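You operate a simulated robot arm through the tools that you are given. There is no shell and no other tool. Be economical: measure what you need, move in short steps, check, and stop when the job is done.

You are at the controls of a simulated two-armed robot. One attempt, no reset.

JOB
Sort the spools on the blue bench: the full one on a free rack pin, the empty one away.
Fine: the empty one goes in the third drawer, shut again; the low one stays.

The check looks at the end state, three seconds after you hand in, the way a careful person would. Anything else that was tipped, shoved, dropped, spilled or broken makes it a failure.

ROBOT AND FRAMES
Two 7-joint arms with fingered hands on one trunk, on a base that drives. Base frame: it is fixed to the floor where the robot stands at the start and does not move with it; the origin is under the middle of the robot, x ahead of it, y to its left, z up; the surface under the hand at the start is at about z = 850. Readings come in mm, degrees, newtons and seconds.
The left shoulder is at the start at [70, 157, 1239], the right one opposite. With the tool pointing down near the work surface each hand reaches from about 300 to 900 mm from the robot's upright axis, wherever it stands, measured 20 degrees to its own side. Places, roughly: front half of the third drawer of the blue bench [600, -200, 400]; pin 2 of the spool rack [700, -300, 900]; third drawer of the blue bench [600, -200, 500]. Payload 5 kg a hand.
Tool frame (each hand has its own): the origin (TCP) lies between the finger pads and is the grasp point; the fingertips stand 31 mm ahead of it; z points along the fingers, y is the line along which they close. Largest opening 156 mm; the body of the gripper starts 88 mm behind the TCP. The gripper is a hand of 4 fingers: y runs from the thumb to the fingers, the wrist lies at [0, 0, -249] in the tool frame.
Orientation is that of the tool frame in the base frame, as a unit quaternion [w, x, y, z]. With the fingers straight down and closing along the base's y, the tool's x points along the base's -x, its y along +y and its z along -z.

CONTROLS
- The arms move only by the tool servo_tool. It takes "left_moves", "right_moves" or both (then of equal length, played together; a hand with none holds still); each is a list of rows, each a list of 6 numbers: the shift along the tool's x, y, z in mm, then the turn, a rotation vector about the tool's x, y, z in degrees. In form: [[x, y, z, rx, ry, rz], ...]. A call has 1 to 12 rows; each row is the pose to reach, as a shift and turn from the pose commanded when the call began, along the tool's axes at that moment. A row lasts 0.2 s, in which the tool goes at most 50 mm and 8.6 degrees; a call with a longer step from one row to the next is refused whole. Where a pose cannot be reached the arm comes as near as it can. A force on the tool above 40 N (or 10 N above the force at the start of the call, whichever is more), or a blocked arm, ends the call early, and 0.2 s more pass. In this call time passes only in rows, and 0.2 s behind the last. It gives the time, the measured TCP pose, the force on the tool (base axes), the opening and the grip force at its end, in the units of the frame above (readings bear some noise), with the torque about the TCP (base axes, N m) and any sound that the robot's microphone picked up.
- Cameras (640 x 400 px; columns grow to the right, rows downward): "scene" is now at [116.9, -17, 1438.4]; the picture's right is [-0.23, -0.97, 0.00], its down [-0.83, 0.19, -0.53] and it looks along [0.51, -0.12, -0.85] (base axes); focal length 214 px, centre (320, 200). "left" rides on the left gripper at [-72, 2, -111] in its tool frame; the picture's right is [-0.02, -1.00, 0.00], its down [0.84, -0.02, -0.54] and it looks along [0.54, -0.01, 0.84] (tool axes); focal length 234 px, centre (320, 200). "right" rides on the right gripper at [72, 2, -111] in its tool frame; the picture's right is [-0.02, 1.00, 0.00], its down [-0.84, -0.02, -0.54] and it looks along [-0.54, -0.01, 0.84] (tool axes); focal length 234 px, centre (320, 200). There is no depth. A picture from a camera that has moved, and an enlarged one, comes with that camera's place and axes in the base frame and with its lens.
- grab_frame(camera): a new picture of that camera. The clock stands still meanwhile.
- lift_body(by): slides the trunk up (or, below 0, down) by that many mm; the arms and the scene camera ride with it, the base frame stays. It gives what a move gives, with no picture.
- roll_base(legs): drives the robot by 1 to 6 legs, each [ahead, turn to the left] in mm and degrees, along the robot's own axes; the way and the turn of a leg run together, so that a leg with both is an arc; at most 1500 mm and 180 degrees a leg. The arms and the cameras ride along, it lands a little off, and it stops where it bumps. It gives what a move gives.
- set_fingers(finger1, finger2, finger3, thumb_bend, hand): sets how far each is bent, from 0 (flat) to 1 (curled in); at 0.3 the hand is open as for a grip, at 0.7 the pads meet at the TCP. One left out holds its place. A second passes; each finger stops where it meets its share of the squeeze, and holds until it gets a number again. It is the only way to open and close the hand. It gives what a move gives, with no picture; readings hold the bend of each and the force on the fingers (four entries, about 0 where the hand has none), thumb and palm.
- pan_tilt(pan, tilt): turns the head with the scene camera to pan (to the left, within 86 degrees either way) and tilt (down, from -29 to 69), counted from straight ahead of the robot. It gives what a move gives.
- zoom(camera, box): a new picture of the part [left, top, right, bottom] of that camera's present view, enlarged. The clock stands still meanwhile.
- sign_off(): hands the job in; it is judged then, once.

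Go step by step. Nothing tells you exact positions but the pictures and the camera data: compare them with the known pose of the tool, close in by small moves and look again before you grip or let go. The budget is 120 turns and 92 pictures, counting those below and the enlarged ones. Unless the task says otherwise, let go and move clear before handing in, and close with one line.

The tools are called after ">>>" by a JSON object that holds its "api" and its "payload". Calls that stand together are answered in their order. servo_tool: Moves the arms, as the interface text tells. Its arguments: {"type":"object","properties":{"left_moves":{"type":"array","items":{"type":"array","items":{"type":"number"}}},"right_moves":{"type":"array","items":{"type":"array","items":{"type":"number"}}}},"required":[]} The other tools are called the same way: lift_body (by) slides the trunk up or down; set_fingers (finger1, finger2, finger3, thumb_bend, hand) moves the fingers one by one; roll_base (legs) drives the base; pan_tilt (pan, tilt) turns the head that bears the scene camera; grab_frame (camera) takes a picture; zoom (camera, box) takes an enlarged picture of a part of a camera's view; sign_off () hands the job in.

At the start:

```text
t: 0.0
left_position: [569.2, 133.3, 1164.8]
left_orientation: [0.0, -0.001, 1.0, 0.0]
left_force: [-0.2, -0.3, -0.5]
left_torque: [0.01, -0.01, -0.01]
left_width: 155.6
left_grip_force: 0.0
left_shape: jaw
left_bend: [0.3, 0.3, 0.3, 0.3]
left_finger forces: [0.0, 0.0, 0.0, 0.0, 0.0, 0.1]
right_position: [461.7, -268.6, 1111.6]
right_orientation: [0.0, 0.0, 1.0, 0.0]
right_force: [1.0, 0.1, -1.1]
right_torque: [0.03, 0.01, -0.05]
right_width: 156.0
right_grip_force: 0.2
right_shape: jaw
right_bend: [0.3, 0.3, 0.3, 0.3]
right_finger forces: [0.1, 0.0, 0.0, 0.0, 0.1, 0.0]
trunk travel left (down, up): [-625.0, 315.0]
robot x, y, heading: [-1.7, -0.8, 0.1]
head pan, tilt: [-13.1, 58.3]
```

scene: 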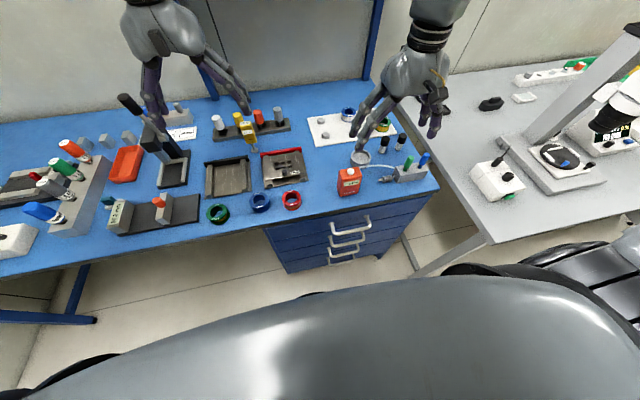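
right: 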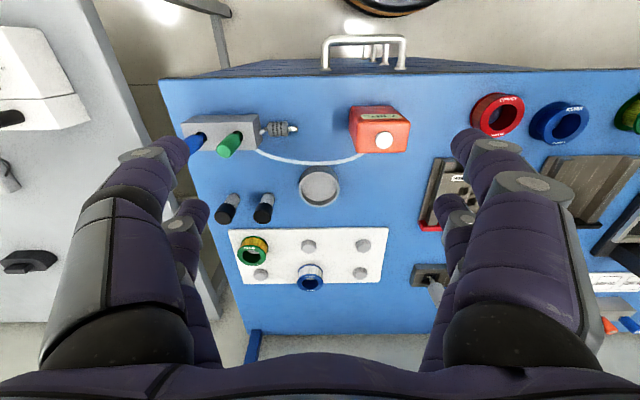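
left: 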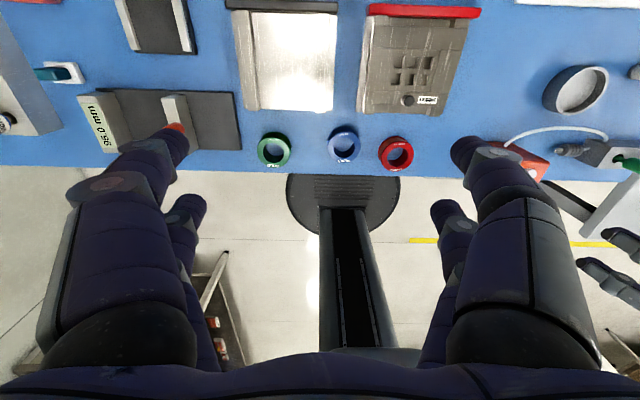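

I see three spools (green, blue, red) near the bench's front edge, a rack plate with pins on the right, and a drawer unit below. I'll zoom to read labels and see fill levels.

>>> {"api": "zoom", "payload": {"camera": "right", "box": [440, 70, 640, 195]}}

>>> {"api": "zoom", "payload": {"camera": "left", "box": [240, 110, 440, 235]}}

>>> {"api": "zoom", "payload": {"camera": "right", "box": [210, 170, 410, 295]}}

>>> {"api": "zoom", "payload": {"camera": "scene", "box": [200, 90, 456, 250]}}

```text
3.20 times, centred on (540, 132) of right
camera zoom: at [390.7, -267.8, 1223.8], right [0.02, 1.0, 0.0], down [0.84, -0.02, 0.54], along [0.54, -0.01, -0.84], focal length 749 px, centre (-384, 416)
```

zoom: 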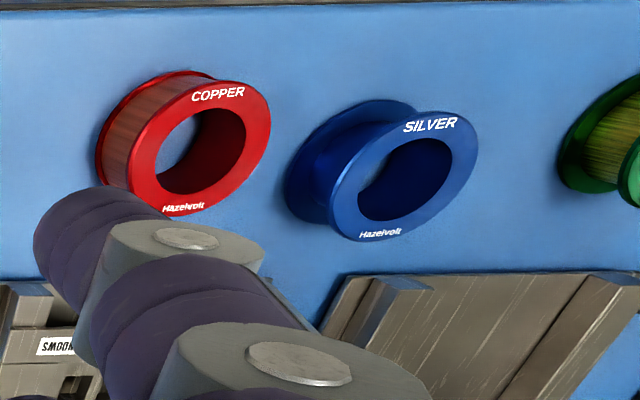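

```text
3.20 times, centred on (340, 172) of left
camera zoom: at [641.4, 135.1, 1276.5], right [0.03, -1.0, 0.0], down [-0.84, -0.02, 0.54], along [-0.54, -0.01, -0.84], focal length 749 px, centre (256, 288)
```

zoom: 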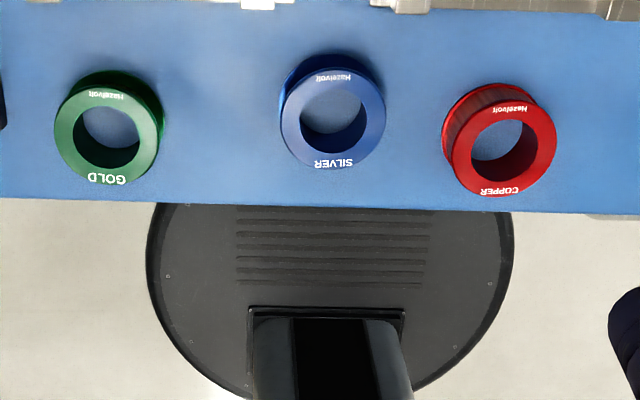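

```text
3.20 times, centred on (310, 232) of right
camera zoom: at [390.7, -267.8, 1223.8], right [0.02, 1.0, 0.0], down [0.84, -0.02, 0.54], along [0.54, -0.01, -0.84], focal length 749 px, centre (352, 96)
```

zoom: 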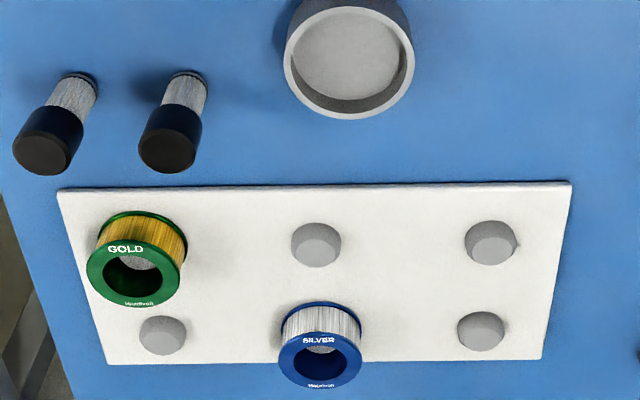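

```text
2.50 times, centred on (328, 170) of scene
camera zoom: at [116.9, -17.0, 1438.4], right [-0.23, -0.97, 0.0], down [-0.83, 0.19, -0.53], along [0.51, -0.12, -0.85], focal length 536 px, centre (300, 275)
```

zoom: 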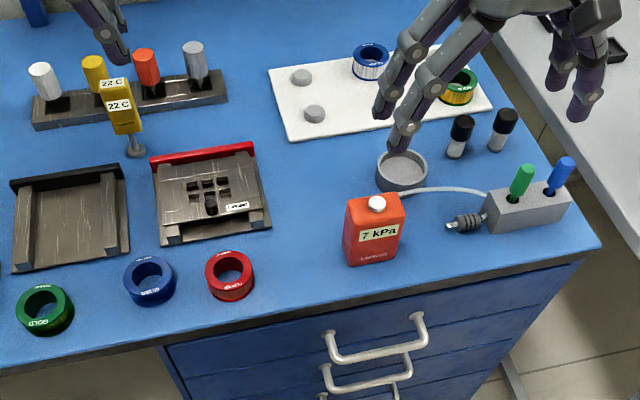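

Silver (blue) has a bare core, so it is the empty one. Copper (red) is wound nearly to the flange, so it is full, and gold (green) is low. Red is near [482,-5] with its top at z≈884, and a free pin is near [713,-190]. I'll move the left arm aside and bring the right hand, yawed 90°, over the red spool.

>>> {"api": "servo_tool", "payload": {"left_moves": [[0, 20, 0, 0, 0, 0], [0, 40, 0, 0, 0, 0], [0, 60, 0, 0, 0, 0], [0, 80, 0, 0, 0, 0], [0, 100, 0, 0, 0, 0], [0, 120, 0, 0, 0, 0], [0, 140, 0, 0, 0, 0], [0, 160, 0, 0, 0, 0], [0, 180, 0, 0, 0, 0], [0, 200, 0, 0, 0, 0], [0, 200, 0, 0, 0, 0], [0, 200, 0, 0, 0, 0]], "right_moves": [[0, 20, 0, 0, 0, 8], [0, 44, 0, 0, 0, 16], [-2, 68, 0, 0, 0, 24], [-4, 92, 5, 0, 0, 32], [-6, 116, 10, 0, 0, 40], [-8, 140, 15, 0, 0, 48], [-10, 164, 20, 0, 0, 56], [-12, 188, 30, 0, 0, 64], [-14, 212, 40, 0, 0, 72], [-16, 236, 50, 0, 0, 80], [-18, 255, 60, 0, 0, 88], [-20, 264, 62, 0, 0, 90]]}}

>>> {"api": "set_fingers", "payload": {"hand": "right", "finger1": 0.4, "finger2": 0.4, "finger3": 0.4, "thumb_bend": 0.4}}

>>> {"api": "grab_frame", "payload": {"camera": "right"}}

>>> {"api": "grab_frame", "payload": {"camera": "scene"}}

```text
t: 2.6
left_position: [568.6, 333.0, 1164.1]
left_orientation: [0.0, -0.001, 1.0, 0.0]
left_force: [-1.0, 0.2, 0.0]
left_torque: [0.0, 0.01, 0.01]
left_width: 155.9
left_grip_force: 0.1
left_shape: jaw
left_bend: [0.3, 0.3, 0.3, 0.3]
left_finger forces: [0.1, 0.1, 0.1, 0.1, 0.0, 0.0]
right_position: [479.7, -254.0, 997.9]
right_orientation: [-0.069, 0.652, 0.75, 0.088]
right_force: [0.1, 0.0, 0.3]
right_torque: [-0.02, 0.01, 0.01]
right_width: 156.0
right_grip_force: 0.1
right_shape: jaw
right_bend: [0.3, 0.3, 0.3, 0.3]
right_finger forces: [0.0, 0.0, 0.0, 0.0, 0.0, 0.1]
right hand out of reach, approached as far as the arm can: row 6, 7, 8, 9, 10, 11, 12
trunk travel left (down, up): [-625.0, 315.0]
robot x, y, heading: [-0.7, -2.7, -0.0]
head pan, tilt: [-13.1, 58.3]
```

```text
t: 3.6
left_position: [568.5, 332.0, 1163.8]
left_orientation: [0.0, -0.001, 1.0, 0.0]
left_force: [0.3, -0.8, -1.0]
left_torque: [0.04, 0.02, -0.01]
left_width: 155.7
left_grip_force: 0.1
left_shape: jaw
left_bend: [0.3, 0.3, 0.3, 0.3]
left_finger forces: [0.0, 0.0, 0.0, 0.0, 0.1, 0.0]
right_position: [480.8, -254.7, 997.6]
right_orientation: [-0.07, 0.652, 0.75, 0.089]
right_force: [0.0, -0.8, 0.2]
right_torque: [-0.01, 0.01, -0.03]
right_width: 122.0
right_grip_force: 0.2
right_shape: fingers
right_bend: [0.4, 0.4, 0.4, 0.4]
right_finger forces: [0.0, 0.0, 0.1, 0.0, 0.0, 0.0]
trunk travel left (down, up): [-625.0, 315.0]
robot x, y, heading: [0.1, 2.7, 0.0]
head pan, tilt: [-13.1, 58.3]
```

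```text
84 pictures are left
camera right: at [471.5, -210.1, 1122.1], right [0.99, 0.11, 0.04], down [0.09, -0.93, 0.34], along [0.07, -0.34, -0.94], focal length 234 px, centre (320, 200)
```

right: 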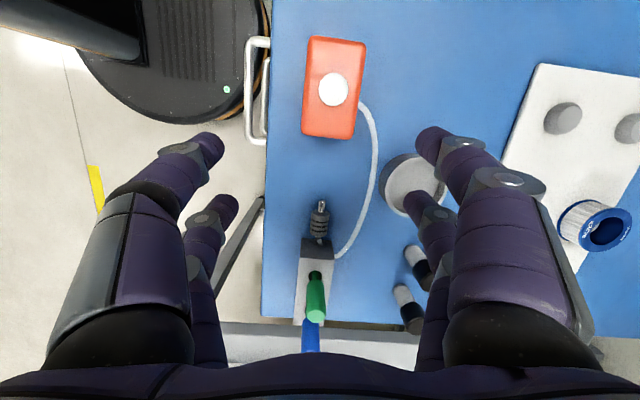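

```text
83 pictures are left
camera scene: at [117.0, -16.9, 1438.4], right [-0.23, -0.97, 0.0], down [-0.83, 0.19, -0.53], along [0.51, -0.12, -0.85], focal length 214 px, centre (320, 200)
```

scene: 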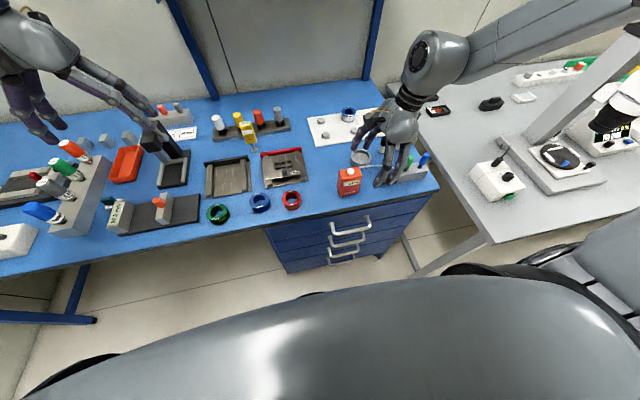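

The right arm could not reach that yaw while moving inward. I'll probe with a small backward move along the tool axis to see what reference the commanded pose uses.

>>> {"api": "servo_tool", "payload": {"right_moves": [[0, 0, -40, 0, 0, 0], [0, 0, -80, 0, 0, 0]]}}

```text
t: 4.2
left_position: [566.9, 333.2, 1164.2]
left_orientation: [0.0, -0.001, 1.0, 0.0]
left_force: [0.0, 0.5, -0.3]
left_torque: [-0.04, -0.05, 0.01]
left_width: 156.0
left_grip_force: 0.1
left_shape: jaw
left_bend: [0.3, 0.3, 0.3, 0.3]
left_finger forces: [0.1, 0.1, 0.0, 0.0, 0.0, 0.1]
right_position: [478.4, -275.1, 1077.0]
right_orientation: [-0.07, 0.652, 0.75, 0.089]
right_force: [-0.7, 0.8, -0.7]
right_torque: [-0.01, -0.01, 0.0]
right_width: 121.5
right_grip_force: 0.1
right_shape: fingers
right_bend: [0.4, 0.4, 0.4, 0.4]
right_finger forces: [0.1, 0.0, 0.1, 0.0, 0.1, 0.0]
trunk travel left (down, up): [-625.0, 315.0]
robot x, y, heading: [-0.8, -0.6, -0.1]
head pan, tilt: [-13.1, 58.3]
```

The commanded reference is the reached pose. I'll restore yaw 0 while shifting over the red spool.

>>> {"api": "servo_tool", "payload": {"right_moves": [[26, 4, 6.1, 1.1, -0.9, -8.1], [52, 8, 12.2, 2.2, -1.8, -16.3], [78, 12, 18.3, 3.3, -2.6, -24.5], [104, 16, 24.4, 4.4, -3.5, -32.6], [130, 20, 30.5, 5.5, -4.4, -40.8], [156, 24, 36.6, 6.7, -5.3, -49], [182, 28, 42.7, 7.8, -6.2, -57.1], [208, 32, 48.8, 8.9, -7, -65.3], [234, 36, 54.9, 10, -7.9, -73.4], [260, 40, 61, 11.1, -8.8, -81.6]]}}

>>> {"api": "servo_tool", "payload": {"right_moves": [[0, 0, 0, 0, 0, -8], [0, 0, 0, 0, 0, -16], [0, 0, 0, 0, 0, -24], [0, 0, 0, 0, 0, -32], [0, 0, 0, 0, 0, -40], [0, 0, 0, 0, 0, -48], [0, 0, 0, 0, 0, -56], [0, 0, 0, 0, 0, -64], [0, 0, 0, 0, 0, -72], [0, 0, 0, 0, 0, -80], [0, 0, 0, 0, 0, -88], [0, 0, 0, 0, 0, -90]]}}

>>> {"api": "grab_frame", "payload": {"camera": "right"}}

```text
t: 6.4
left_position: [570.3, 333.8, 1162.9]
left_orientation: [-0.002, -0.001, 1.0, -0.001]
left_force: [0.5, 0.8, 0.6]
left_torque: [-0.01, -0.01, 0.0]
left_width: 155.8
left_grip_force: 0.1
left_shape: jaw
left_bend: [0.3, 0.3, 0.3, 0.3]
left_finger forces: [0.1, 0.0, 0.0, 0.1, 0.1, 0.0]
right_position: [480.7, -4.8, 1079.0]
right_orientation: [-0.001, 0.0, 1.0, -0.001]
right_force: [0.2, 0.5, -0.2]
right_torque: [-0.01, -0.01, 0.02]
right_width: 121.2
right_grip_force: 0.1
right_shape: fingers
right_bend: [0.4, 0.4, 0.4, 0.4]
right_finger forces: [0.0, 0.0, 0.0, 0.1, 0.1, 0.1]
trunk travel left (down, up): [-625.0, 315.0]
robot x, y, heading: [-2.7, -0.8, -0.0]
head pan, tilt: [-13.1, 58.3]
```

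```text
t: 9.0
left_position: [568.1, 333.1, 1164.8]
left_orientation: [-0.001, 0.0, 1.0, 0.0]
left_force: [-0.5, 0.5, -0.3]
left_torque: [0.02, 0.03, 0.0]
left_width: 156.0
left_grip_force: 0.1
left_shape: jaw
left_bend: [0.3, 0.3, 0.3, 0.3]
left_finger forces: [0.0, 0.0, 0.0, 0.1, 0.0, 0.0]
right_position: [479.8, -5.4, 1080.4]
right_orientation: [0.0, 0.707, -0.707, 0.0]
right_force: [-0.4, 0.0, -1.1]
right_torque: [0.01, -0.02, -0.04]
right_width: 121.3
right_grip_force: 0.1
right_shape: fingers
right_bend: [0.4, 0.4, 0.4, 0.4]
right_finger forces: [0.0, 0.1, 0.1, 0.1, 0.0, 0.0]
trunk travel left (down, up): [-625.0, 315.0]
robot x, y, heading: [-0.5, 0.1, 0.1]
head pan, tilt: [-13.1, 58.3]
```

```text
82 pictures are left
camera right: at [479.2, -78.3, 1191.8], right [-1.0, 0.02, 0.0], down [0.02, 0.84, 0.54], along [0.01, 0.54, -0.84], focal length 234 px, centre (320, 200)
```

right: 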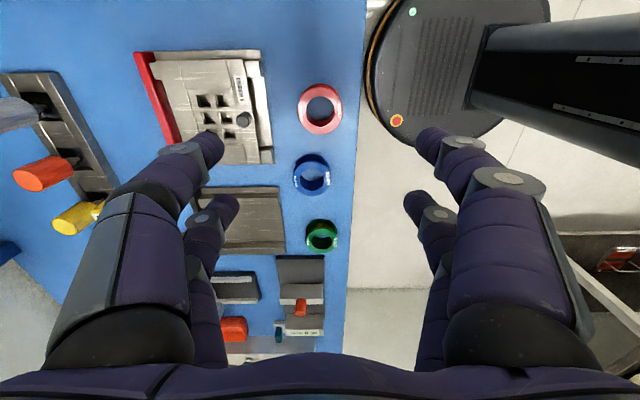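

The -90° yaw works, and the hand is nearly above the red spool. I'll zoom to measure it.

>>> {"api": "zoom", "payload": {"camera": "right", "box": [240, 70, 400, 170]}}

```text
4.00 times, centred on (320, 120) of right
camera zoom: at [479.2, -78.3, 1191.8], right [-1.0, 0.02, 0.0], down [0.02, 0.84, 0.54], along [0.01, 0.54, -0.84], focal length 937 px, centre (320, 520)
```

zoom: 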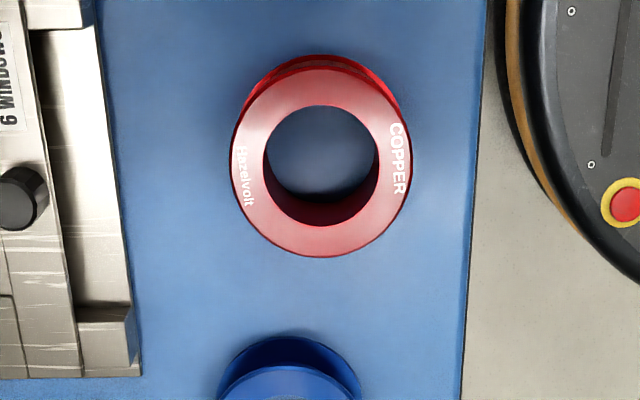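

Red's top centre is about [479,-14] with a diameter of about 56 mm. The metal module edge is near x=539, so I'll narrow the fingers and descend part way.

>>> {"api": "set_fingers", "payload": {"hand": "right", "finger1": 0.49, "finger2": 0.49, "finger3": 0.49, "thumb_bend": 0.49}}

>>> {"api": "servo_tool", "payload": {"right_moves": [[9, 0, 30, 0, 0, 0], [9, 0, 60, 0, 0, 0], [9, 0, 90, 0, 0, 0], [9, 0, 120, 0, 0, 0]]}}

>>> {"api": "grab_frame", "payload": {"camera": "right"}}

```text
t: 10.0
left_position: [568.9, 333.4, 1164.0]
left_orientation: [0.0, -0.002, 1.0, 0.0]
left_force: [0.6, 0.6, -0.1]
left_torque: [-0.02, -0.01, 0.01]
left_width: 155.8
left_grip_force: 0.0
left_shape: jaw
left_bend: [0.3, 0.3, 0.3, 0.3]
left_finger forces: [0.0, 0.1, 0.0, 0.0, 0.0, 0.0]
right_position: [480.3, -5.8, 1079.2]
right_orientation: [0.001, 0.707, -0.707, 0.001]
right_force: [-0.8, -0.9, 0.0]
right_torque: [0.05, 0.04, -0.01]
right_width: 85.6
right_grip_force: 0.1
right_shape: fingers
right_bend: [0.49, 0.49, 0.49, 0.49]
right_finger forces: [0.0, 0.0, 0.0, 0.0, 0.0, 0.1]
trunk travel left (down, up): [-625.0, 315.0]
robot x, y, heading: [0.7, -3.3, -0.1]
head pan, tilt: [-13.1, 58.3]
```

```text
t: 11.0
left_position: [568.9, 332.8, 1164.6]
left_orientation: [0.0, 0.0, 1.0, 0.0]
left_force: [0.2, -0.9, 0.4]
left_torque: [0.01, 0.02, 0.0]
left_width: 155.8
left_grip_force: 0.0
left_shape: jaw
left_bend: [0.3, 0.3, 0.3, 0.3]
left_finger forces: [0.1, 0.0, 0.1, 0.0, 0.0, 0.1]
right_position: [480.5, -17.0, 962.5]
right_orientation: [-0.002, 0.707, -0.707, -0.001]
right_force: [-1.1, -0.3, 0.5]
right_torque: [-0.02, 0.02, -0.02]
right_width: 85.5
right_grip_force: 0.2
right_shape: fingers
right_bend: [0.49, 0.49, 0.49, 0.49]
right_finger forces: [0.0, 0.0, 0.0, 0.0, 0.0, 0.0]
right hand out of reach, approached as far as the arm can: row 4
trunk travel left (down, up): [-625.0, 315.0]
robot x, y, heading: [-1.8, 2.0, 0.0]
head pan, tilt: [-13.1, 58.3]
```

```text
80 pictures are left
camera right: at [478.9, -91.1, 1073.8], right [-1.0, 0.02, 0.0], down [0.02, 0.84, 0.55], along [0.01, 0.55, -0.84], focal length 234 px, centre (320, 200)
```

right: 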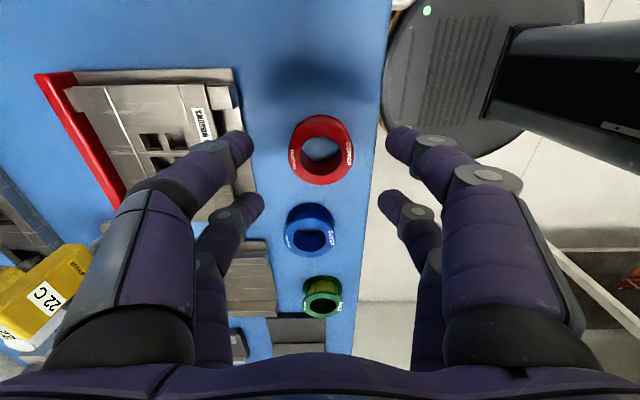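

The arm stops at z≈962, but the trunk can lower it. I'll zoom first for accurate centring.

>>> {"api": "zoom", "payload": {"camera": "right", "box": [240, 100, 400, 200]}}

```text
4.00 times, centred on (320, 150) of right
camera zoom: at [478.9, -91.1, 1073.8], right [-1.0, 0.02, 0.0], down [0.02, 0.84, 0.55], along [0.01, 0.55, -0.84], focal length 937 px, centre (320, 400)
```

zoom: 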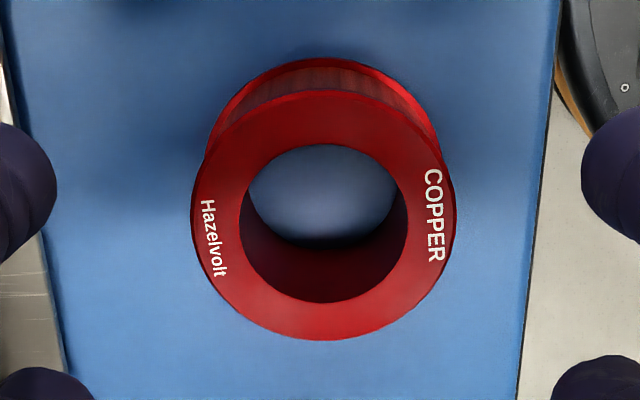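

The spool is centred at about [479,-13], top z≈880, diameter 57. I'll nudge the hand over it and lower the trunk by 66.

>>> {"api": "servo_tool", "payload": {"right_moves": [[-4, 3, 0, 0, 0, 0]]}}

>>> {"api": "lift_body", "payload": {"by": -66}}

>>> {"api": "grab_frame", "payload": {"camera": "right"}}

>>> {"api": "zoom", "payload": {"camera": "scene", "box": [200, 100, 400, 225]}}

```text
t: 11.4
left_position: [568.6, 332.3, 1164.0]
left_orientation: [0.0, -0.001, 1.0, 0.0]
left_force: [-1.2, 0.4, -0.9]
left_torque: [-0.01, 0.02, 0.02]
left_width: 155.9
left_grip_force: 0.2
left_shape: jaw
left_bend: [0.3, 0.3, 0.3, 0.3]
left_finger forces: [0.0, 0.0, 0.0, 0.0, 0.0, 0.0]
right_position: [475.0, -16.6, 962.9]
right_orientation: [0.0, 0.708, -0.707, 0.0]
right_force: [-0.3, 0.2, 0.3]
right_torque: [0.0, 0.02, 0.02]
right_width: 85.5
right_grip_force: 0.0
right_shape: fingers
right_bend: [0.49, 0.49, 0.49, 0.49]
right_finger forces: [0.0, 0.0, 0.1, 0.1, 0.0, 0.0]
trunk travel left (down, up): [-625.0, 315.0]
robot x, y, heading: [-1.2, 2.7, 0.1]
head pan, tilt: [-13.1, 58.3]
```

```text
t: 12.4
left_position: [568.1, 333.0, 1097.6]
left_orientation: [0.0, 0.0, 1.0, 0.0]
left_force: [0.2, 0.0, -0.2]
left_torque: [-0.03, 0.02, 0.03]
left_width: 155.8
left_grip_force: 0.0
left_shape: jaw
left_bend: [0.3, 0.3, 0.3, 0.3]
left_finger forces: [0.1, 0.2, 0.0, 0.1, 0.0, 0.1]
right_position: [474.6, -16.6, 898.2]
right_orientation: [-0.001, 0.707, -0.707, 0.0]
right_force: [-0.5, 1.3, 0.2]
right_torque: [-0.03, -0.03, 0.01]
right_width: 85.3
right_grip_force: 0.2
right_shape: fingers
right_bend: [0.49, 0.49, 0.49, 0.49]
right_finger forces: [0.0, 0.1, 0.0, 0.1, 0.1, 0.0]
trunk travel left (down, up): [-559.0, 381.0]
robot x, y, heading: [-3.5, 1.6, -0.2]
head pan, tilt: [-13.1, 58.3]
```

```text
78 pictures are left
camera right: at [474.2, -89.6, 1008.6], right [-1.0, 0.02, 0.0], down [0.02, 0.84, 0.55], along [0.01, 0.55, -0.84], focal length 234 px, centre (320, 200)
```

right: 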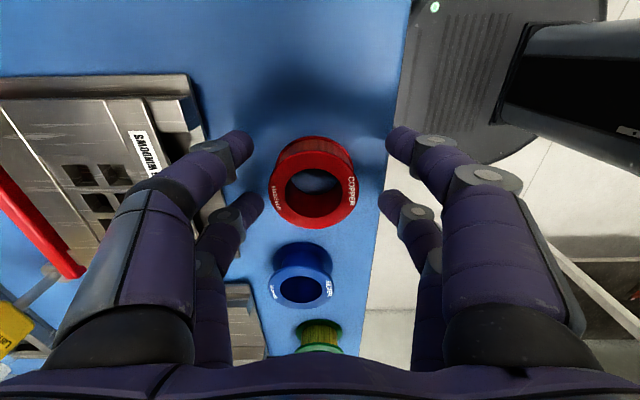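

```text
3.20 times, centred on (300, 162) of scene
camera zoom: at [116.7, -16.7, 1372.5], right [-0.23, -0.97, 0.0], down [-0.83, 0.19, -0.53], along [0.51, -0.12, -0.85], focal length 686 px, centre (384, 320)
```

zoom: 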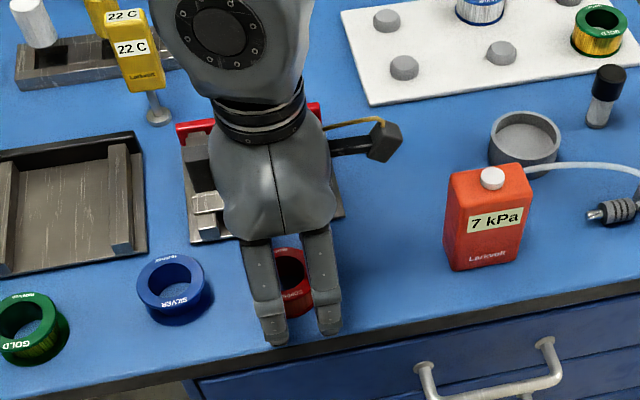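

The red spool sits at about [480,-13] between the fingers. I'll do a fine shift, then lower a little more.

>>> {"api": "lift_body", "payload": {"by": -12}}

>>> {"api": "servo_tool", "payload": {"right_moves": [[-2, -2, 0, 0, 0, 0], [-4, -5, 0, 0, 0, 0]]}}

>>> {"api": "grab_frame", "payload": {"camera": "right"}}

```text
t: 13.1
left_position: [565.3, 333.7, 1087.5]
left_orientation: [0.002, -0.001, 1.0, 0.0]
left_force: [0.8, 0.3, 0.2]
left_torque: [-0.02, 0.0, 0.02]
left_width: 155.8
left_grip_force: 0.1
left_shape: jaw
left_bend: [0.3, 0.3, 0.3, 0.3]
left_finger forces: [0.1, 0.1, 0.1, 0.1, 0.0, 0.0]
right_position: [475.4, -16.2, 887.9]
right_orientation: [0.002, -0.707, 0.707, 0.0]
right_force: [-1.4, -3.3, 27.8]
right_torque: [-0.22, -1.44, -0.18]
right_width: 85.3
right_grip_force: 13.2
right_shape: fingers
right_bend: [0.49, 0.49, 0.48, 0.49]
right_finger forces: [0.3, 0.0, 11.3, 0.0, 15.4, 0.0]
trunk travel left (down, up): [-547.0, 393.0]
robot x, y, heading: [1.5, 1.5, 0.1]
head pan, tilt: [-13.1, 58.3]
```

```text
t: 13.7
left_position: [566.9, 333.9, 1087.3]
left_orientation: [0.0, -0.001, 1.0, 0.0]
left_force: [-0.1, -0.2, -0.3]
left_torque: [-0.02, 0.02, -0.03]
left_width: 155.8
left_grip_force: 0.1
left_shape: jaw
left_bend: [0.3, 0.3, 0.3, 0.3]
left_finger forces: [0.0, 0.1, 0.0, 0.0, 0.1, 0.0]
right_position: [477.4, -17.5, 889.2]
right_orientation: [0.003, -0.706, 0.708, 0.001]
right_force: [-3.0, -2.6, 30.2]
right_torque: [-0.29, -1.49, -0.1]
right_width: 83.1
right_grip_force: 15.9
right_shape: fingers
right_bend: [0.49, 0.49, 0.49, 0.49]
right_finger forces: [0.1, 0.0, 10.8, 0.0, 19.5, 0.0]
right hand out of reach, approached as far as the arm can: row 2
trunk travel left (down, up): [-547.0, 393.0]
robot x, y, heading: [-1.1, -0.7, -0.1]
head pan, tilt: [-13.1, 58.3]
```

```text
76 pictures are left
camera right: at [475.8, -89.6, 999.5], right [-1.0, 0.02, 0.0], down [0.02, 0.84, 0.55], along [0.02, 0.55, -0.84], focal length 234 px, centre (320, 200)
```

right: 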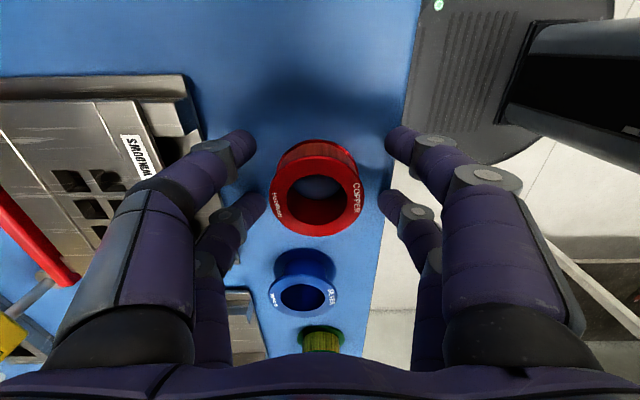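

The two far-side fingers touch the bench (30 N up). I'll raise by 4 mm and check the force.

>>> {"api": "lift_body", "payload": {"by": 4}}

>>> {"api": "zoom", "payload": {"camera": "right", "box": [160, 100, 480, 300]}}

```text
t: 14.2
left_position: [566.9, 333.3, 1091.2]
left_orientation: [0.0, -0.001, 1.0, 0.0]
left_force: [0.2, 0.3, 0.5]
left_torque: [0.03, -0.01, 0.01]
left_width: 156.0
left_grip_force: 0.2
left_shape: jaw
left_bend: [0.3, 0.3, 0.3, 0.3]
left_finger forces: [0.0, 0.0, 0.0, 0.1, 0.1, 0.0]
right_position: [477.2, -18.0, 889.4]
right_orientation: [0.002, -0.707, 0.707, 0.002]
right_force: [-1.4, 0.9, 6.0]
right_torque: [0.08, -0.22, 0.07]
right_width: 83.4
right_grip_force: 2.4
right_shape: fingers
right_bend: [0.49, 0.49, 0.5, 0.49]
right_finger forces: [0.0, 0.0, 2.8, 0.0, 2.9, 0.0]
trunk travel left (down, up): [-551.0, 389.0]
robot x, y, heading: [3.0, -0.7, 0.1]
head pan, tilt: [-13.1, 58.3]
```

```text
2.00 times, centred on (320, 200) of right
camera zoom: at [476.6, -89.9, 1000.3], right [-1.0, 0.02, 0.0], down [0.02, 0.84, 0.55], along [0.01, 0.55, -0.84], focal length 468 px, centre (320, 200)
```

zoom: 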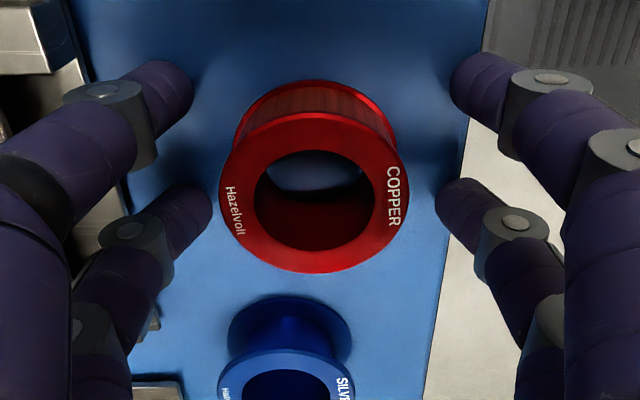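

Contact is nearly gone. The hand is about 5 mm short in y, so I'll raise a bit and try again to shift.

>>> {"api": "lift_body", "payload": {"by": 3}}

>>> {"api": "servo_tool", "payload": {"right_moves": [[-3, -1, 0, 0, 0, 0], [-5, -1, 0, 0, 0, 0]]}}

```text
t: 14.7
left_position: [567.5, 333.1, 1093.4]
left_orientation: [0.001, -0.001, 1.0, -0.001]
left_force: [-0.4, 0.0, 0.1]
left_torque: [0.01, 0.01, 0.0]
left_width: 156.2
left_grip_force: 0.1
left_shape: jaw
left_bend: [0.3, 0.3, 0.3, 0.3]
left_finger forces: [0.0, 0.0, 0.0, 0.1, 0.0, 0.1]
right_position: [478.0, -17.5, 894.5]
right_orientation: [0.001, -0.707, 0.707, 0.002]
right_force: [-0.1, -0.6, 0.1]
right_torque: [0.01, -0.02, -0.04]
right_width: 84.5
right_grip_force: 0.0
right_shape: fingers
right_bend: [0.49, 0.49, 0.49, 0.49]
right_finger forces: [0.0, 0.1, 0.0, 0.0, 0.0, 0.0]
trunk travel left (down, up): [-554.0, 386.0]
robot x, y, heading: [-1.3, 1.2, 0.1]
head pan, tilt: [-13.1, 58.3]
```

```text
t: 15.3
left_position: [567.4, 333.5, 1092.6]
left_orientation: [0.001, -0.001, 1.0, 0.001]
left_force: [0.8, -0.5, 0.6]
left_torque: [-0.01, -0.01, 0.03]
left_width: 155.9
left_grip_force: 0.1
left_shape: jaw
left_bend: [0.3, 0.3, 0.3, 0.3]
left_finger forces: [0.0, 0.1, 0.0, 0.0, 0.0, 0.1]
right_position: [478.9, -16.1, 893.3]
right_orientation: [-0.002, 0.707, -0.707, -0.002]
right_force: [0.4, -0.4, -0.1]
right_torque: [0.0, 0.01, 0.02]
right_width: 84.7
right_grip_force: 0.1
right_shape: fingers
right_bend: [0.49, 0.49, 0.49, 0.49]
right_finger forces: [0.0, 0.0, 0.0, 0.1, 0.0, 0.1]
right hand out of reach, approached as far as the arm can: row 2
trunk travel left (down, up): [-554.0, 386.0]
robot x, y, heading: [2.0, 0.3, -0.2]
head pan, tilt: [-13.1, 58.3]
```

The hand is within about 3 mm and free of contact, so I'll close the grip now.

>>> {"api": "set_fingers", "payload": {"hand": "right", "finger1": 0.62, "finger2": 0.62, "finger3": 0.62, "thumb_bend": 0.62}}

>>> {"api": "grab_frame", "payload": {"camera": "right"}}

```text
t: 16.3
left_position: [568.3, 334.9, 1092.6]
left_orientation: [0.0, -0.001, 1.0, 0.0]
left_force: [0.2, -0.1, 0.3]
left_torque: [-0.01, -0.02, 0.03]
left_width: 155.8
left_grip_force: 0.0
left_shape: jaw
left_bend: [0.3, 0.3, 0.3, 0.3]
left_finger forces: [0.0, 0.1, 0.1, 0.0, 0.0, 0.0]
right_position: [479.5, -17.5, 894.1]
right_orientation: [0.001, -0.707, 0.707, 0.002]
right_force: [0.6, 0.0, -0.4]
right_torque: [0.02, -0.03, 0.01]
right_width: 36.6
right_grip_force: 3.5
right_shape: fingers
right_bend: [0.61, 0.57, 0.57, 0.62]
right_finger forces: [0.5, 4.1, 3.6, 0.0, 0.6, 0.0]
trunk travel left (down, up): [-554.0, 386.0]
robot x, y, heading: [0.1, -2.2, 0.5]
head pan, tilt: [-13.1, 58.3]
```

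```text
74 pictures are left
camera right: at [477.9, -89.8, 1004.5], right [-1.0, 0.02, 0.0], down [0.02, 0.84, 0.55], along [0.01, 0.55, -0.84], focal length 234 px, centre (320, 200)
```

right: 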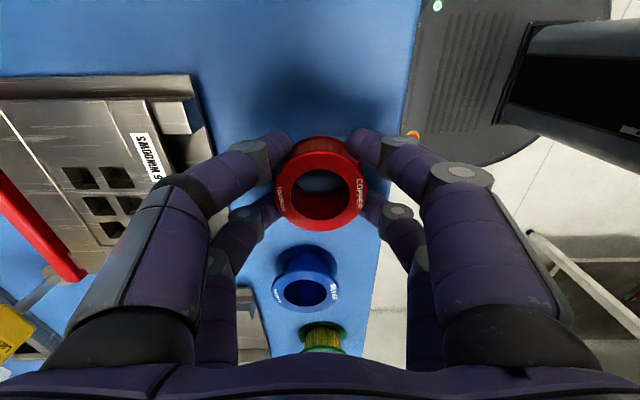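

All four fingers are around the spool but the squeeze is light, so I'll tighten.

>>> {"api": "set_fingers", "payload": {"hand": "right", "finger1": 0.75, "finger2": 0.7, "finger3": 0.7, "thumb_bend": 0.75}}

>>> {"api": "grab_frame", "payload": {"camera": "right"}}

```text
t: 17.3
left_position: [568.3, 334.1, 1092.6]
left_orientation: [0.0, -0.001, 1.0, 0.0]
left_force: [0.4, 0.5, 0.2]
left_torque: [-0.03, 0.01, 0.03]
left_width: 156.0
left_grip_force: 0.1
left_shape: jaw
left_bend: [0.3, 0.3, 0.3, 0.3]
left_finger forces: [0.0, 0.0, 0.0, 0.0, 0.0, 0.0]
right_position: [479.8, -16.0, 894.1]
right_orientation: [-0.001, 0.708, -0.706, -0.002]
right_force: [-0.5, 0.5, 1.4]
right_torque: [0.08, 0.01, -0.03]
right_width: 17.7
right_grip_force: 25.6
right_shape: fingers
right_bend: [0.63, 0.57, 0.59, 0.68]
right_finger forces: [12.1, 14.8, 12.3, 0.1, 12.1, 0.0]
trunk travel left (down, up): [-554.0, 386.0]
robot x, y, heading: [-0.3, -1.2, -0.0]
head pan, tilt: [-13.1, 58.3]
```

```text
73 pictures are left
camera right: at [477.9, -89.8, 1004.6], right [-1.0, 0.02, 0.0], down [0.02, 0.84, 0.55], along [0.01, 0.55, -0.84], focal length 234 px, centre (320, 200)
```

right: 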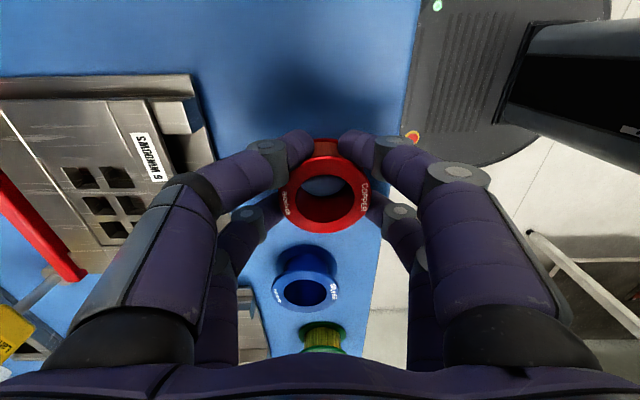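

The grip is about 12 N on each finger. I'll lift with the trunk and check.

>>> {"api": "lift_body", "payload": {"by": 150}}

>>> {"api": "grab_frame", "payload": {"camera": "right"}}

>>> {"api": "grab_frame", "payload": {"camera": "scene"}}

```text
t: 19.1
left_position: [569.5, 333.5, 1242.5]
left_orientation: [0.0, -0.001, 1.0, 0.0]
left_force: [0.1, -0.7, 0.2]
left_torque: [0.04, 0.02, 0.01]
left_width: 155.8
left_grip_force: 0.0
left_shape: jaw
left_bend: [0.3, 0.3, 0.3, 0.3]
left_finger forces: [0.0, 0.0, 0.0, 0.0, 0.0, 0.0]
right_position: [478.9, -16.7, 1042.6]
right_orientation: [-0.002, 0.707, -0.707, -0.002]
right_force: [-0.2, -0.2, -0.4]
right_torque: [0.02, -0.03, 0.01]
right_width: 17.5
right_grip_force: 25.3
right_shape: fingers
right_bend: [0.63, 0.57, 0.59, 0.68]
right_finger forces: [12.6, 14.6, 12.2, 0.0, 11.9, 0.0]
trunk travel left (down, up): [-704.0, 236.0]
robot x, y, heading: [-2.2, -3.6, 0.2]
head pan, tilt: [-13.1, 58.3]
```

```text
72 pictures are left
camera right: at [478.1, -89.8, 1154.3], right [-1.0, 0.02, 0.0], down [0.02, 0.84, 0.55], along [0.01, 0.55, -0.84], focal length 234 px, centre (320, 200)
```

right: 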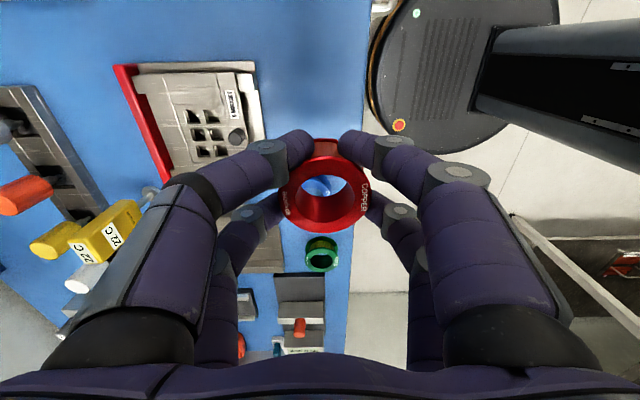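

```text
71 pictures are left
camera scene: at [117.1, -16.7, 1517.3], right [-0.23, -0.97, 0.0], down [-0.83, 0.19, -0.53], along [0.51, -0.12, -0.85], focal length 214 px, centre (320, 200)
```

scene: 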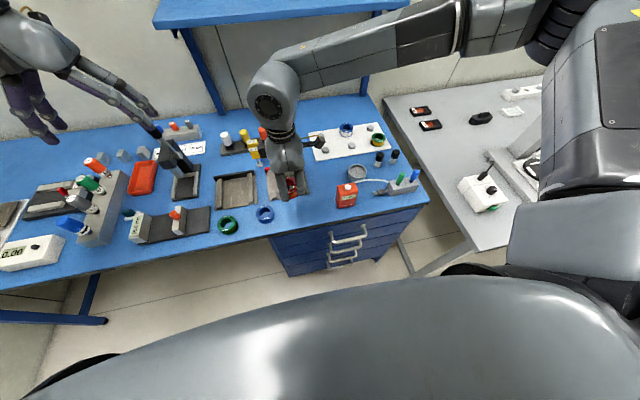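

The spool is held securely. I'll carry it at this height toward the free pin near [713,-190].

>>> {"api": "servo_tool", "payload": {"right_moves": [[17, -23, -5, 0, 0, 0], [34, -46, -5, 0, 0, 0], [51, -69, -5, 0, 0, 0], [68, -92, -5, 0, 0, 0], [85, -115, -5, 0, 0, 0], [102, -138, -5, 0, 0, 0], [119, -161, -5, 0, 0, 0], [136, -184, -5, 0, 0, 0], [153, -207, -5, 0, 0, 0], [170, -230, -5, 0, 0, 0]]}}

>>> {"api": "grab_frame", "payload": {"camera": "right"}}

>>> {"api": "zoom", "payload": {"camera": "scene", "box": [220, 60, 460, 210]}}

```text
t: 21.2
left_position: [569.5, 331.4, 1243.7]
left_orientation: [0.0, -0.001, 1.0, 0.001]
left_force: [1.6, -0.5, -0.5]
left_torque: [0.0, 0.07, 0.0]
left_width: 155.5
left_grip_force: 0.0
left_shape: jaw
left_bend: [0.3, 0.3, 0.3, 0.3]
left_finger forces: [0.0, 0.1, 0.1, 0.0, 0.0, 0.0]
right_position: [706.6, -190.6, 1047.3]
right_orientation: [0.004, -0.707, 0.707, 0.002]
right_force: [-0.2, -0.9, 0.0]
right_torque: [0.0, 0.03, 0.02]
right_width: 17.5
right_grip_force: 25.1
right_shape: fingers
right_bend: [0.63, 0.56, 0.59, 0.68]
right_finger forces: [10.8, 14.0, 12.1, 0.0, 12.2, 0.0]
right hand out of reach, approached as far as the arm can: row 10
trunk travel left (down, up): [-704.0, 236.0]
robot x, y, heading: [-1.2, -2.9, 0.1]
head pan, tilt: [-13.1, 58.3]
```

```text
70 pictures are left
camera right: at [705.6, -263.5, 1158.7], right [-1.0, 0.02, 0.0], down [0.02, 0.83, 0.55], along [0.01, 0.55, -0.84], focal length 234 px, centre (320, 200)
```

right: 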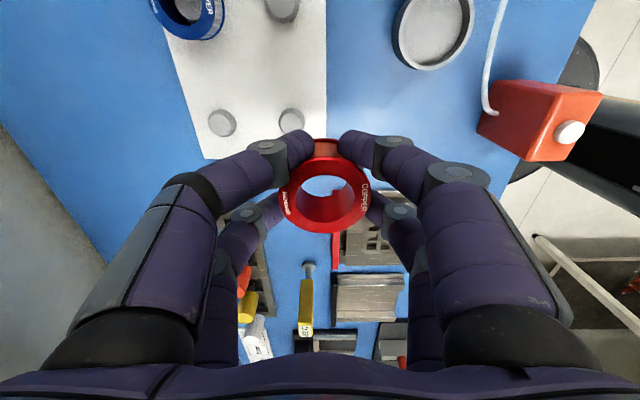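

```text
2.67 times, centred on (340, 135) of scene
camera zoom: at [117.8, -17.5, 1517.3], right [-0.23, -0.97, 0.0], down [-0.83, 0.19, -0.52], along [0.51, -0.12, -0.85], focal length 572 px, centre (267, 373)
```

zoom: 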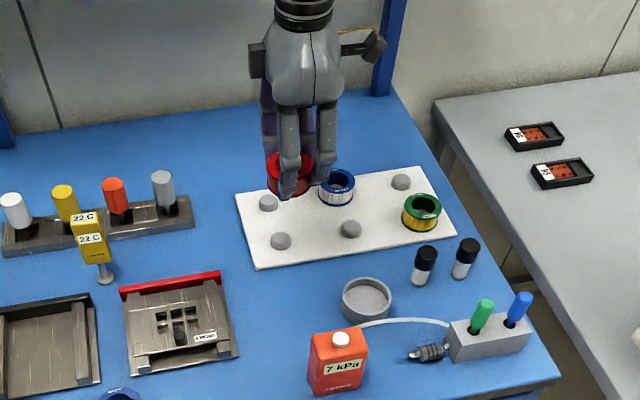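

From two views, the near free pin lies at about [742,-184] with a top z≈860. I'll rotate back to yaw 0 for better reach and move over it.

>>> {"api": "servo_tool", "payload": {"right_moves": [[0, 0, 0, 0, 0, 8], [0, 0, 0, 0, 0, 16], [0, 0, 0, 0, 0, 24], [0, 0, 0, 0, 0, 32], [0, 0, 0, 0, 0, 40], [0, 0, 0, 0, 0, 48], [0, 0, 0, 0, 0, 56], [-2, -5, 0, 0, 0, 64], [-4, -12, 0, 0, 0, 72], [-6, -20, 0, 0, 0, 80], [-6, -28, 0, 0, 0, 87], [-6, -32, 0, 0, 0, 90]]}}

>>> {"api": "grab_frame", "payload": {"camera": "right"}}

```text
t: 23.9
left_position: [567.9, 332.6, 1243.6]
left_orientation: [0.0, -0.001, 1.0, -0.001]
left_force: [0.3, -0.7, -0.6]
left_torque: [-0.01, 0.0, -0.01]
left_width: 155.9
left_grip_force: 0.1
left_shape: jaw
left_bend: [0.3, 0.3, 0.3, 0.3]
left_finger forces: [0.0, 0.1, 0.1, 0.0, 0.0, 0.0]
right_position: [713.6, -198.1, 1057.0]
right_orientation: [0.002, 0.001, 1.0, 0.004]
right_force: [0.0, -0.4, -0.1]
right_torque: [0.02, 0.04, -0.01]
right_width: 17.7
right_grip_force: 24.2
right_shape: fingers
right_bend: [0.63, 0.56, 0.59, 0.68]
right_finger forces: [10.8, 14.1, 12.1, 0.0, 12.2, 0.1]
right hand out of reach, approached as far as the arm can: row 8, 9, 10, 11, 12
trunk travel left (down, up): [-704.0, 236.0]
robot x, y, heading: [-2.9, -3.9, 0.1]
head pan, tilt: [-13.1, 58.3]
```

```text
68 pictures are left
camera right: at [642.8, -197.2, 1168.5], right [0.03, 1.0, 0.01], down [0.84, -0.03, 0.55], along [0.55, -0.01, -0.84], focal length 234 px, centre (320, 200)
```

right: 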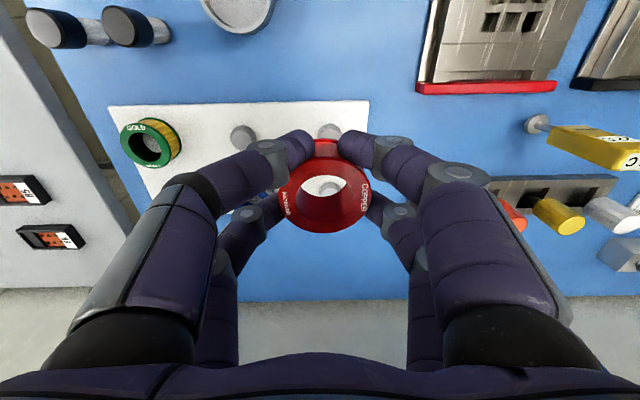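

The wrist limits reach at this height. Lowering the hand relative to the shoulder should help, so I'll descend 90 and then shift forward.

>>> {"api": "servo_tool", "payload": {"right_moves": [[0, 0, 30, 0, 0, 0], [0, 0, 60, 0, 0, 0], [0, 0, 90, 0, 0, 0], [-10, 4, 90, 0, 0, 0], [-20, 8, 90, 0, 0, 0], [-28, 12, 90, 0, 0, 0]]}}

>>> {"api": "grab_frame", "payload": {"camera": "right"}}

```text
t: 25.2
left_position: [567.8, 333.1, 1243.5]
left_orientation: [-0.001, -0.001, 1.0, 0.001]
left_force: [-0.4, -0.1, 0.1]
left_torque: [-0.03, 0.0, 0.0]
left_width: 156.1
left_grip_force: 0.0
left_shape: jaw
left_bend: [0.3, 0.3, 0.3, 0.3]
left_finger forces: [0.0, 0.0, 0.0, 0.0, 0.0, 0.0]
right_position: [695.3, -213.0, 991.0]
right_orientation: [0.0, 0.0, 1.0, 0.003]
right_force: [1.2, 0.8, -1.0]
right_torque: [0.04, 0.03, 0.02]
right_width: 17.4
right_grip_force: 25.1
right_shape: fingers
right_bend: [0.63, 0.56, 0.59, 0.68]
right_finger forces: [10.5, 14.1, 12.2, 0.0, 12.4, 0.0]
right hand out of reach, approached as far as the arm can: row 1, 2, 3, 4, 5, 6
trunk travel left (down, up): [-704.0, 236.0]
robot x, y, heading: [-3.8, 2.6, 0.0]
head pan, tilt: [-13.1, 58.3]
```

```text
67 pictures are left
camera right: at [623.1, -212.6, 1102.2], right [0.02, 1.0, 0.01], down [0.84, -0.02, 0.55], along [0.55, -0.01, -0.84], focal length 234 px, centre (320, 200)
```

right: 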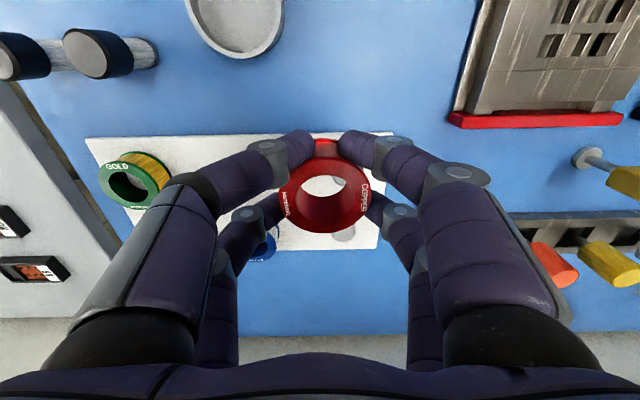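

The arm looks length-limited, and the base disc has about 100 mm of clearance to the bench. I'll drive forward 70 mm.

>>> {"api": "roll_base", "payload": {"legs": [[70, 0]]}}

>>> {"api": "grab_frame", "payload": {"camera": "right"}}

```text
t: 26.3
left_position: [624.1, 333.5, 1250.8]
left_orientation: [0.007, -0.002, 1.0, 0.0]
left_force: [-1.6, -0.1, 0.2]
left_torque: [-0.04, -0.16, 0.03]
left_width: 155.8
left_grip_force: 0.1
left_shape: jaw
left_bend: [0.3, 0.3, 0.3, 0.3]
left_finger forces: [0.0, 0.0, 0.0, 0.0, 0.1, 0.0]
right_position: [753.1, -213.3, 1000.5]
right_orientation: [0.008, -0.001, 1.0, 0.003]
right_force: [-1.0, 0.4, 0.8]
right_torque: [-0.02, -0.06, 0.02]
right_width: 17.4
right_grip_force: 24.4
right_shape: fingers
right_bend: [0.63, 0.56, 0.59, 0.68]
right_finger forces: [10.6, 14.0, 12.2, 0.0, 12.5, 0.1]
trunk travel left (down, up): [-704.0, 236.0]
robot x, y, heading: [71.9, -1.0, 0.0]
head pan, tilt: [-13.1, 58.3]
```

```text
66 pictures are left
camera right: at [680.8, -212.6, 1111.2], right [0.02, 1.0, 0.01], down [0.83, -0.02, 0.56], along [0.56, -0.01, -0.83], focal length 234 px, centre (320, 200)
```

right: 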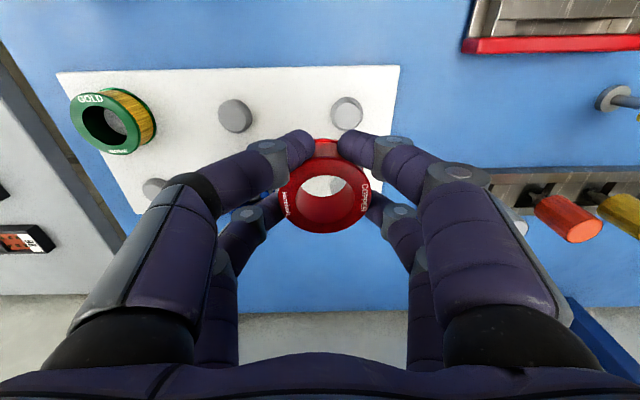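

The pin is at about [742,-185], and the spool sits about (+4,+2) from the TCP. I'll move above it and descend to just over the pin.

>>> {"api": "servo_tool", "payload": {"right_moves": [[5, 8, 0, 0, 0, 0], [10, 17, 0, 0, 0, 0], [15, 25, 0, 0, 0, 0], [15, 25, 25, 0, 0, 0], [15, 25, 50, 0, 0, 0], [15, 25, 65, 0, 0, 0]]}}

>>> {"api": "grab_frame", "payload": {"camera": "right"}}

>>> {"api": "grab_frame", "payload": {"camera": "scene"}}

```text
t: 27.7
left_position: [636.5, 334.7, 1244.3]
left_orientation: [0.001, -0.001, 1.0, 0.0]
left_force: [0.0, 0.3, -0.2]
left_torque: [0.0, 0.05, 0.0]
left_width: 155.9
left_grip_force: 0.0
left_shape: jaw
left_bend: [0.3, 0.3, 0.3, 0.3]
left_finger forces: [0.1, 0.0, 0.0, 0.1, 0.1, 0.1]
right_position: [730.1, -202.6, 941.8]
right_orientation: [0.003, 0.0, 1.0, 0.002]
right_force: [0.4, 0.6, -1.8]
right_torque: [0.0, 0.0, 0.01]
right_width: 17.0
right_grip_force: 24.4
right_shape: fingers
right_bend: [0.63, 0.56, 0.59, 0.68]
right_finger forces: [10.6, 14.1, 12.2, 0.0, 12.5, 0.0]
right hand out of reach, approached as far as the arm can: row 4, 5, 6
trunk travel left (down, up): [-704.0, 236.0]
robot x, y, heading: [72.7, 1.1, -0.1]
head pan, tilt: [-13.1, 58.3]
```

```text
65 pictures are left
camera right: at [657.7, -201.8, 1053.6], right [0.02, 1.0, 0.01], down [0.83, -0.02, 0.55], along [0.55, -0.01, -0.84], focal length 234 px, centre (320, 200)
```

right: 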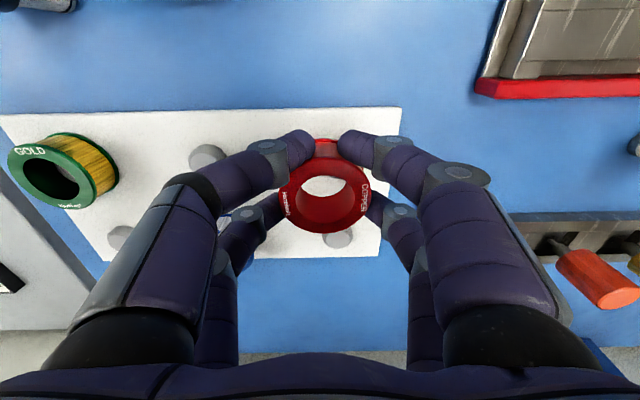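

```text
64 pictures are left
camera scene: at [188.4, -16.6, 1517.3], right [-0.23, -0.97, 0.0], down [-0.83, 0.19, -0.52], along [0.51, -0.12, -0.85], focal length 214 px, centre (320, 200)
```

scene: 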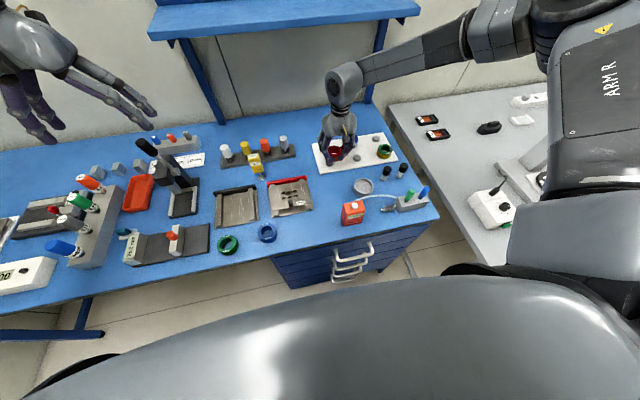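

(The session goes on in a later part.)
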